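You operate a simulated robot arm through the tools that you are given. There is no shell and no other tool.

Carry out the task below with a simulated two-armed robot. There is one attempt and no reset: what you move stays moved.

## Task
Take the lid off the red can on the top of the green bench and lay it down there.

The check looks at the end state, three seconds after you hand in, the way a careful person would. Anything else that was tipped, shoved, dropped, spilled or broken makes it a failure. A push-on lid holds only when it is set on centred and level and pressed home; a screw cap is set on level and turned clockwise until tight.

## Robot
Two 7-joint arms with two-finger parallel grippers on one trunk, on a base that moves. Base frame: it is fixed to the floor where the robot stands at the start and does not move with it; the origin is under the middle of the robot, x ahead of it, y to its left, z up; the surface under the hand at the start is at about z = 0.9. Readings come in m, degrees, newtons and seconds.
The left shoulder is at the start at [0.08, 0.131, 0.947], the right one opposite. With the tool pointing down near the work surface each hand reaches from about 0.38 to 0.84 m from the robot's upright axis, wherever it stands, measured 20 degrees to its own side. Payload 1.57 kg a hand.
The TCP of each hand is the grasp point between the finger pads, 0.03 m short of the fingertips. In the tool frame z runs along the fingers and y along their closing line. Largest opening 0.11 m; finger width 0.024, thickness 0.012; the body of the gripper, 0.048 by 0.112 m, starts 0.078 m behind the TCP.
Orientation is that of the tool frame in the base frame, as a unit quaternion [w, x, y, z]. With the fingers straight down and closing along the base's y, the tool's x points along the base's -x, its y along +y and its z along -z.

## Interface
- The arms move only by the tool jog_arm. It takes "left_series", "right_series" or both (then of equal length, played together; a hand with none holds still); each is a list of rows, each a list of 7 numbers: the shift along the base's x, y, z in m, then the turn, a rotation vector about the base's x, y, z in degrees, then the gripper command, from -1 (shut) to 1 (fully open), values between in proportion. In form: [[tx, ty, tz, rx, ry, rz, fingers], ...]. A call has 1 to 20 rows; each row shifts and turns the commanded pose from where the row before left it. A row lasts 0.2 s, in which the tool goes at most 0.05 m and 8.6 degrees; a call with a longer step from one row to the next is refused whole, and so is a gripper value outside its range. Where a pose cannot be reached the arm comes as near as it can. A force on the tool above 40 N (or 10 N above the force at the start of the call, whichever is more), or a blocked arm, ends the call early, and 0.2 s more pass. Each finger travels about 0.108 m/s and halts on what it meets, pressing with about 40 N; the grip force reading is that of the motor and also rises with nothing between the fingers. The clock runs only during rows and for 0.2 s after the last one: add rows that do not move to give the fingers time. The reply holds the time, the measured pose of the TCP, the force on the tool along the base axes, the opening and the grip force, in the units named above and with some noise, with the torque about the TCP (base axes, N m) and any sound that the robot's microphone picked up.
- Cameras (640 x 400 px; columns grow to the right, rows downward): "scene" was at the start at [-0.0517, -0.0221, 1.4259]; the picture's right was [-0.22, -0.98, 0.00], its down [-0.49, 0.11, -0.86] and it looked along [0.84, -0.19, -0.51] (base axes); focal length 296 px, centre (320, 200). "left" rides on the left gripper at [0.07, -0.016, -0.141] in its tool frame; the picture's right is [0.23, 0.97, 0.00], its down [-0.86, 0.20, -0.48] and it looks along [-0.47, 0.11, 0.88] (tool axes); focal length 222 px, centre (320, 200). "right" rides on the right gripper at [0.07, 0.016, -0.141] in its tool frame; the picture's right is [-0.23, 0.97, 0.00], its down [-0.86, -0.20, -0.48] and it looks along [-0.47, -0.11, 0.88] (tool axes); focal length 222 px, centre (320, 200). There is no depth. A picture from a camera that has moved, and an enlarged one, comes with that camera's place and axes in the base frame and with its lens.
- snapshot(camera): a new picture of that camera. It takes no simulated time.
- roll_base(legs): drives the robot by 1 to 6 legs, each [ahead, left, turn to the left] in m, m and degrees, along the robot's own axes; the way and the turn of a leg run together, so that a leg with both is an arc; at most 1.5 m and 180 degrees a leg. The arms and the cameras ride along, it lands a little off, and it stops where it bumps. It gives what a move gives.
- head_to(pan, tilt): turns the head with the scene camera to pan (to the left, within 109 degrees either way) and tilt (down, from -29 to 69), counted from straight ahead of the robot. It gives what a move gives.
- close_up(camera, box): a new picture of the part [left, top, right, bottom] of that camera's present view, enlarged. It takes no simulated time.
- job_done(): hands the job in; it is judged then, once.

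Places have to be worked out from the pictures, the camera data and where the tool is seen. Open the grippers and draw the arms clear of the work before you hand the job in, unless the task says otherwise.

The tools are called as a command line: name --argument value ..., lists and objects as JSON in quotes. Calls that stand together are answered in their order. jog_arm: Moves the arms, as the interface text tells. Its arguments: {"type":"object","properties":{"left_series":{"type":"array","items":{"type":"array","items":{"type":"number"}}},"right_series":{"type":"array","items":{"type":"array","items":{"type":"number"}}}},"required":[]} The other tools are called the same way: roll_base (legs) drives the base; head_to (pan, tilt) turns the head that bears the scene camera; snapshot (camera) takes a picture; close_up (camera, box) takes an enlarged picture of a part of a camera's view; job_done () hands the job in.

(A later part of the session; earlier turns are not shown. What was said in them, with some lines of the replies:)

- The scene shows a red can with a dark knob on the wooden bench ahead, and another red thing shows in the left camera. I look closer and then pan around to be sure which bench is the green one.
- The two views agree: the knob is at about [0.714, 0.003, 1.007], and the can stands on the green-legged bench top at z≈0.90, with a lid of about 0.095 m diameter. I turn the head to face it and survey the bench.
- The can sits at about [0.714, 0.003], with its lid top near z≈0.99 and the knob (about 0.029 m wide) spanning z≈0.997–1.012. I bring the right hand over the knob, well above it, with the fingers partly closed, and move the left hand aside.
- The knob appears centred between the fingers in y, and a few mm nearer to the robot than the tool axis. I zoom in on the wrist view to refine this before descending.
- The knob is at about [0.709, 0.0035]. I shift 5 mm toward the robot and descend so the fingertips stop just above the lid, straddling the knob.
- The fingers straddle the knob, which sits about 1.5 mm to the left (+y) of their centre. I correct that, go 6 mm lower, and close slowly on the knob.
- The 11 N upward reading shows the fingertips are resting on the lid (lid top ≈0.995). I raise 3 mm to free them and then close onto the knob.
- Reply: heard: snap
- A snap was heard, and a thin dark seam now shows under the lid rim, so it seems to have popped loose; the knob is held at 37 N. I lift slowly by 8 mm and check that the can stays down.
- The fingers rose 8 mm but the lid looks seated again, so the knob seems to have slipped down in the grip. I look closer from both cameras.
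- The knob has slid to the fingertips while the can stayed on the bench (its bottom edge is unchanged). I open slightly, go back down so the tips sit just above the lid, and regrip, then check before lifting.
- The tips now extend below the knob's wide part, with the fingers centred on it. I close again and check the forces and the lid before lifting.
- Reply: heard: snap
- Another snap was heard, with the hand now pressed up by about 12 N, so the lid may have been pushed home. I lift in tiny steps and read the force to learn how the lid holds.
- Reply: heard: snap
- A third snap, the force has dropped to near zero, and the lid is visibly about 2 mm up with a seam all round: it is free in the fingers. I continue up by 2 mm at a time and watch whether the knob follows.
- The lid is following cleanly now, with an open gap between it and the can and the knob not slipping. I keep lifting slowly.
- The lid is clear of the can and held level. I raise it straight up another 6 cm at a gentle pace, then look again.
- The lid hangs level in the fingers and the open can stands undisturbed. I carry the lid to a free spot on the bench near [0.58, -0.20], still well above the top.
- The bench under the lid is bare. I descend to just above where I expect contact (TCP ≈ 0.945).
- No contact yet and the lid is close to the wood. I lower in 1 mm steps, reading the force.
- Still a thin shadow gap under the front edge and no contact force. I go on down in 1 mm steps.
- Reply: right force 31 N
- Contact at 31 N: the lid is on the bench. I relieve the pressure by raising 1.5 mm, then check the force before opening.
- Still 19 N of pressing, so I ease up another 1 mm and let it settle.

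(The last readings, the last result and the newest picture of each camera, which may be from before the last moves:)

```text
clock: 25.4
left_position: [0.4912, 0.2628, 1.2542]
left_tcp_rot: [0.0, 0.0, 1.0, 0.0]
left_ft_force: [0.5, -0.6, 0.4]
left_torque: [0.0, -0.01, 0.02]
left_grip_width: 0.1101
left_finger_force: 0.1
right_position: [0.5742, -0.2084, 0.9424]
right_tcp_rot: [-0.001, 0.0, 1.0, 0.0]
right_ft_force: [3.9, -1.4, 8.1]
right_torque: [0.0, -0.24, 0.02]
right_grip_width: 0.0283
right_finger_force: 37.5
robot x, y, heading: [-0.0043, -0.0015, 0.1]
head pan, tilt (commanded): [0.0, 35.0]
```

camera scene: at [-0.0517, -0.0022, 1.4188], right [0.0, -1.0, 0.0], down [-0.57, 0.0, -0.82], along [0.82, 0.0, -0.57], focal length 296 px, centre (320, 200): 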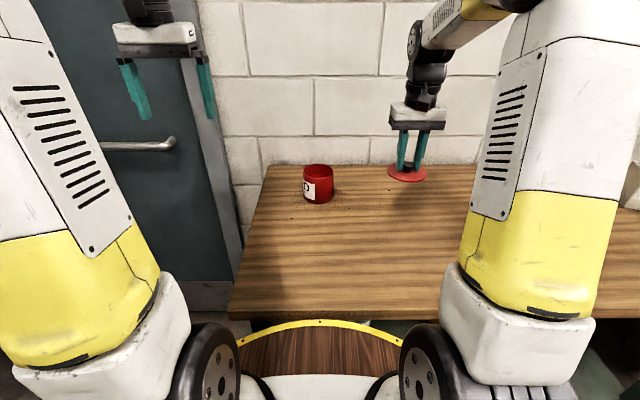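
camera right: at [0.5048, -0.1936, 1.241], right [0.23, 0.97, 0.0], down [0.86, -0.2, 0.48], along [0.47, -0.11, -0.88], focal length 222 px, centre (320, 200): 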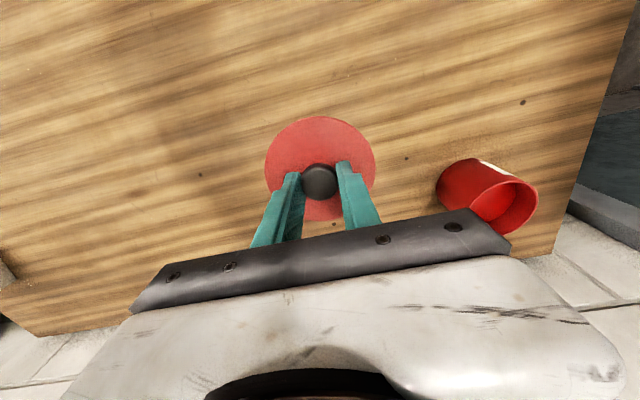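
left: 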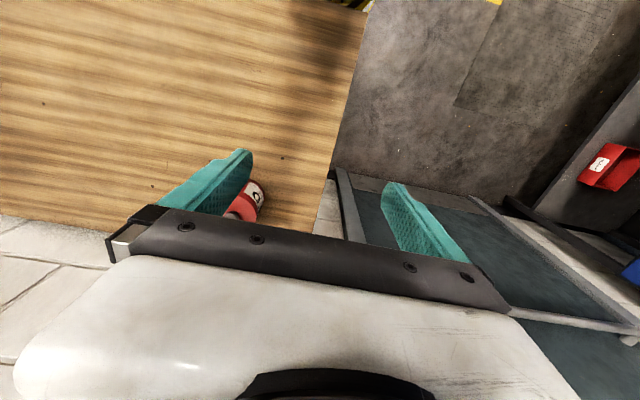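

The force is down to 8 N, with the lid resting on the wood. I ease up 0.5 mm more and open the fingers slowly to a width that clears the knob.

jog_arm --right_series '[[0, 0, 0.0005, 0, 0, 0, -1], [0, 0, 0, 0, 0, 0, -1], [0, 0, 0, 0, 0, 0, -0.45], [0, 0, 0, 0, 0, 0, -0.4], [0, 0, 0, 0, 0, 0, -0.3], [0, 0, 0, 0, 0, 0, -0.2], [0, 0, 0, 0, 0, 0, -0.2]]'

close_up --camera "scene" --box '[370, 180, 450, 240]'

```text
clock: 26.9
left_position: [0.4911, 0.2647, 1.254]
left_tcp_rot: [0.0, 0.0, 1.0, 0.0]
left_ft_force: [-0.2, 0.7, 0.7]
left_torque: [-0.01, 0.02, -0.02]
left_grip_width: 0.1099
left_finger_force: 0.0
right_position: [0.5753, -0.2084, 0.9427]
right_tcp_rot: [-0.001, 0.0, 1.0, 0.001]
right_ft_force: [-0.4, 0.3, -0.1]
right_torque: [0.02, 0.04, 0.01]
right_grip_width: 0.0439
right_finger_force: 0.0
robot x, y, heading: [-0.0018, -0.0009, 0.1]
head pan, tilt (commanded): [0.0, 35.0]
```

```text
6.67 times, centred on (410, 210) of scene
camera zoom: at [-0.0517, -0.0022, 1.4188], right [0.0, -1.0, 0.0], down [-0.57, 0.0, -0.82], along [0.82, 0.0, -0.57], focal length 1974 px, centre (-280, 133)
```

zoom: 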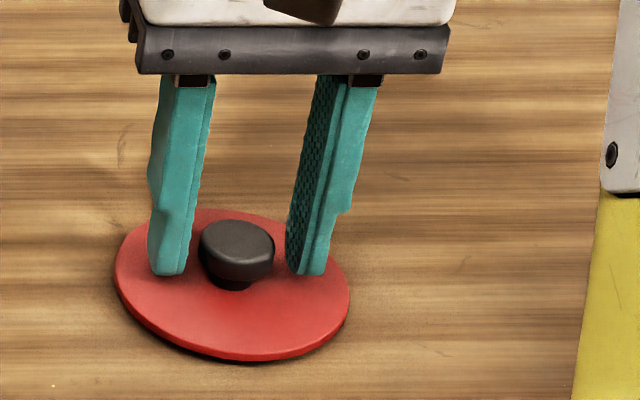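

The lid is released and lies flat on the bench, with the knob free between the fingers. I raise the hand straight up, slowly at first.

jog_arm --right_series '[[0, 0, 0.005, 0, 0, 0, -0.2], [0, 0, 0.01, 0, 0, 0, -0.2], [0, 0, 0.02, 0, 0, 0, -0.2], [0, 0, 0.03, 0, 0, 0, -0.1], [0, 0, 0.04, 0, 0, 0, 0.2], [0, 0, 0.04, 0, 0, 0, 0.6], [0, 0, 0.04, 0, 0, 0, 1], [0, 0, 0.04, 0, 0, 0, 1], [0, 0, 0.03, 0, 0, 0, 1], [0, 0, 0, 0, 0, 0, 1]]'

snapshot --camera "scene"

snapshot --camera "right"

close_up --camera "scene" --box '[270, 140, 450, 250]'

```text
clock: 29.1
left_position: [0.4922, 0.2626, 1.2528]
left_tcp_rot: [0.0, 0.0, 1.0, 0.0]
left_ft_force: [0.2, 0.1, 0.5]
left_torque: [0.03, 0.04, -0.02]
left_grip_width: 0.11
left_finger_force: 0.1
right_position: [0.5746, -0.2078, 1.2008]
right_tcp_rot: [0.001, 0.0, 1.0, 0.0]
right_ft_force: [-0.6, -0.7, 0.5]
right_torque: [0.0, 0.0, -0.01]
right_grip_width: 0.1103
right_finger_force: 0.1
robot x, y, heading: [-0.0028, 0.0003, 0.0]
head pan, tilt (commanded): [0.0, 35.0]
```

```text
taken
camera scene: at [-0.0517, -0.0022, 1.4188], right [0.0, -1.0, 0.0], down [-0.57, 0.0, -0.82], along [0.82, 0.0, -0.57], focal length 296 px, centre (320, 200)
```

scene: 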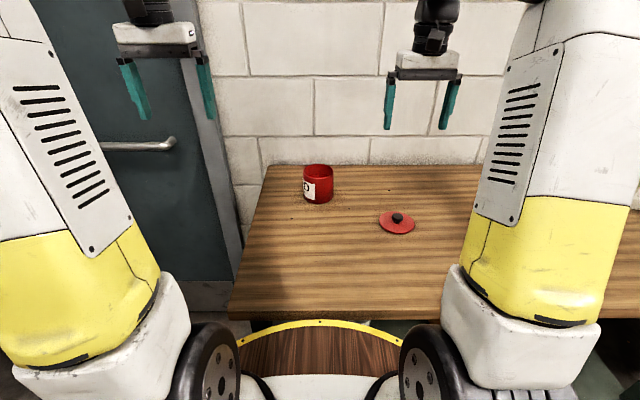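

```text
taken
camera right: at [0.5058, -0.192, 1.3422], right [0.23, 0.97, 0.0], down [0.86, -0.2, 0.48], along [0.47, -0.11, -0.88], focal length 222 px, centre (320, 200)
```

right: 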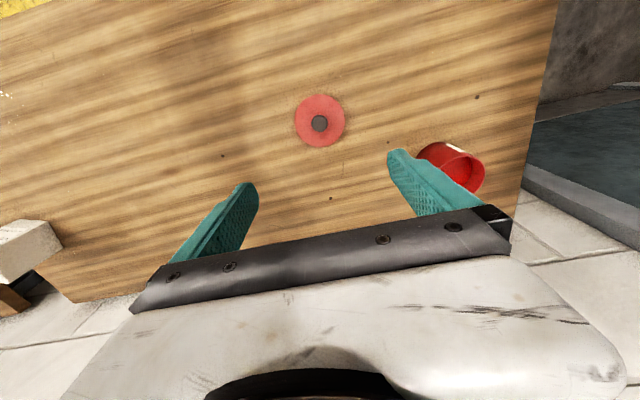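

```text
3.56 times, centred on (360, 195) of scene
camera zoom: at [-0.0517, -0.0022, 1.4188], right [0.0, -1.0, 0.0], down [-0.57, 0.0, -0.82], along [0.82, 0.0, -0.57], focal length 1053 px, centre (178, 218)
```

zoom: 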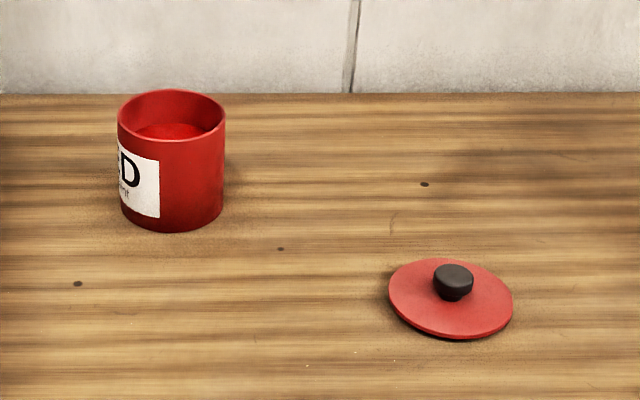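

The lid lies flat on the bench with its knob up, and the open can stands upright where it was. I draw the right hand back near its starting pose, clear of the work, and take a last look.

jog_arm --right_series '[[-0.01, -0.02, 0.003, 0, 0, 0, 1], [-0.015, -0.03, 0.003, 0, 0, 0, 1], [-0.015, -0.03, 0.003, 0, 0, 0, 1], [-0.015, -0.03, 0.003, 0, 0, 0, 1], [-0.01, -0.015, 0.003, 0, 0, 0, 1], [0, 0, 0, 0, 0, 0, 1]]'

snapshot --camera "scene"

```text
clock: 30.6
left_position: [0.4914, 0.2634, 1.2543]
left_tcp_rot: [-0.001, 0.0, 1.0, -0.001]
left_ft_force: [0.2, 0.2, -0.2]
left_torque: [0.0, 0.01, -0.02]
left_grip_width: 0.11
left_finger_force: 0.1
right_position: [0.5088, -0.3333, 1.2117]
right_tcp_rot: [0.0, 0.0, 1.0, 0.0]
right_ft_force: [0.1, -0.8, -0.5]
right_torque: [-0.05, -0.03, 0.02]
right_grip_width: 0.1101
right_finger_force: 0.0
robot x, y, heading: [-0.0016, -0.0025, -0.1]
head pan, tilt (commanded): [0.0, 35.0]
```

```text
taken
camera scene: at [-0.0517, -0.0022, 1.4188], right [0.0, -1.0, 0.0], down [-0.57, 0.0, -0.82], along [0.82, 0.0, -0.57], focal length 296 px, centre (320, 200)
```

scene: 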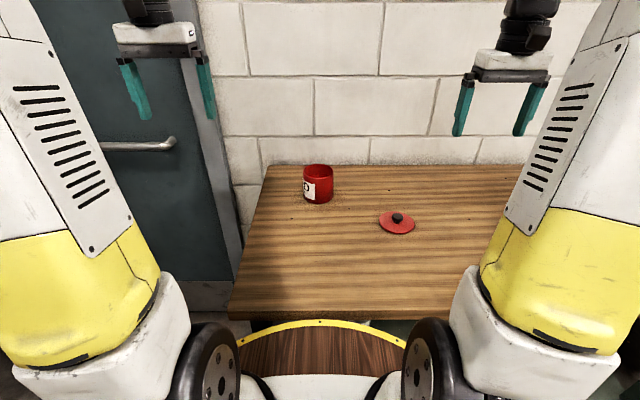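

The lid is lying on the green bench, the can stands upright and undisturbed, and both hands are open and clear. I hand the job in.

job_done

```text
The job is handed in.
```

The lid is off the red can and lying flat, knob up, on the green bench top to the right of the can. The open can is still upright in its place with the paint inside. In the last picture nothing else on the bench looks moved or spilled.

The first lift failed because the fingers slid up the knob. I gripped it again lower down, and the lid then came off cleanly.

Both grippers are open and clear of the bench, and the job is handed in.
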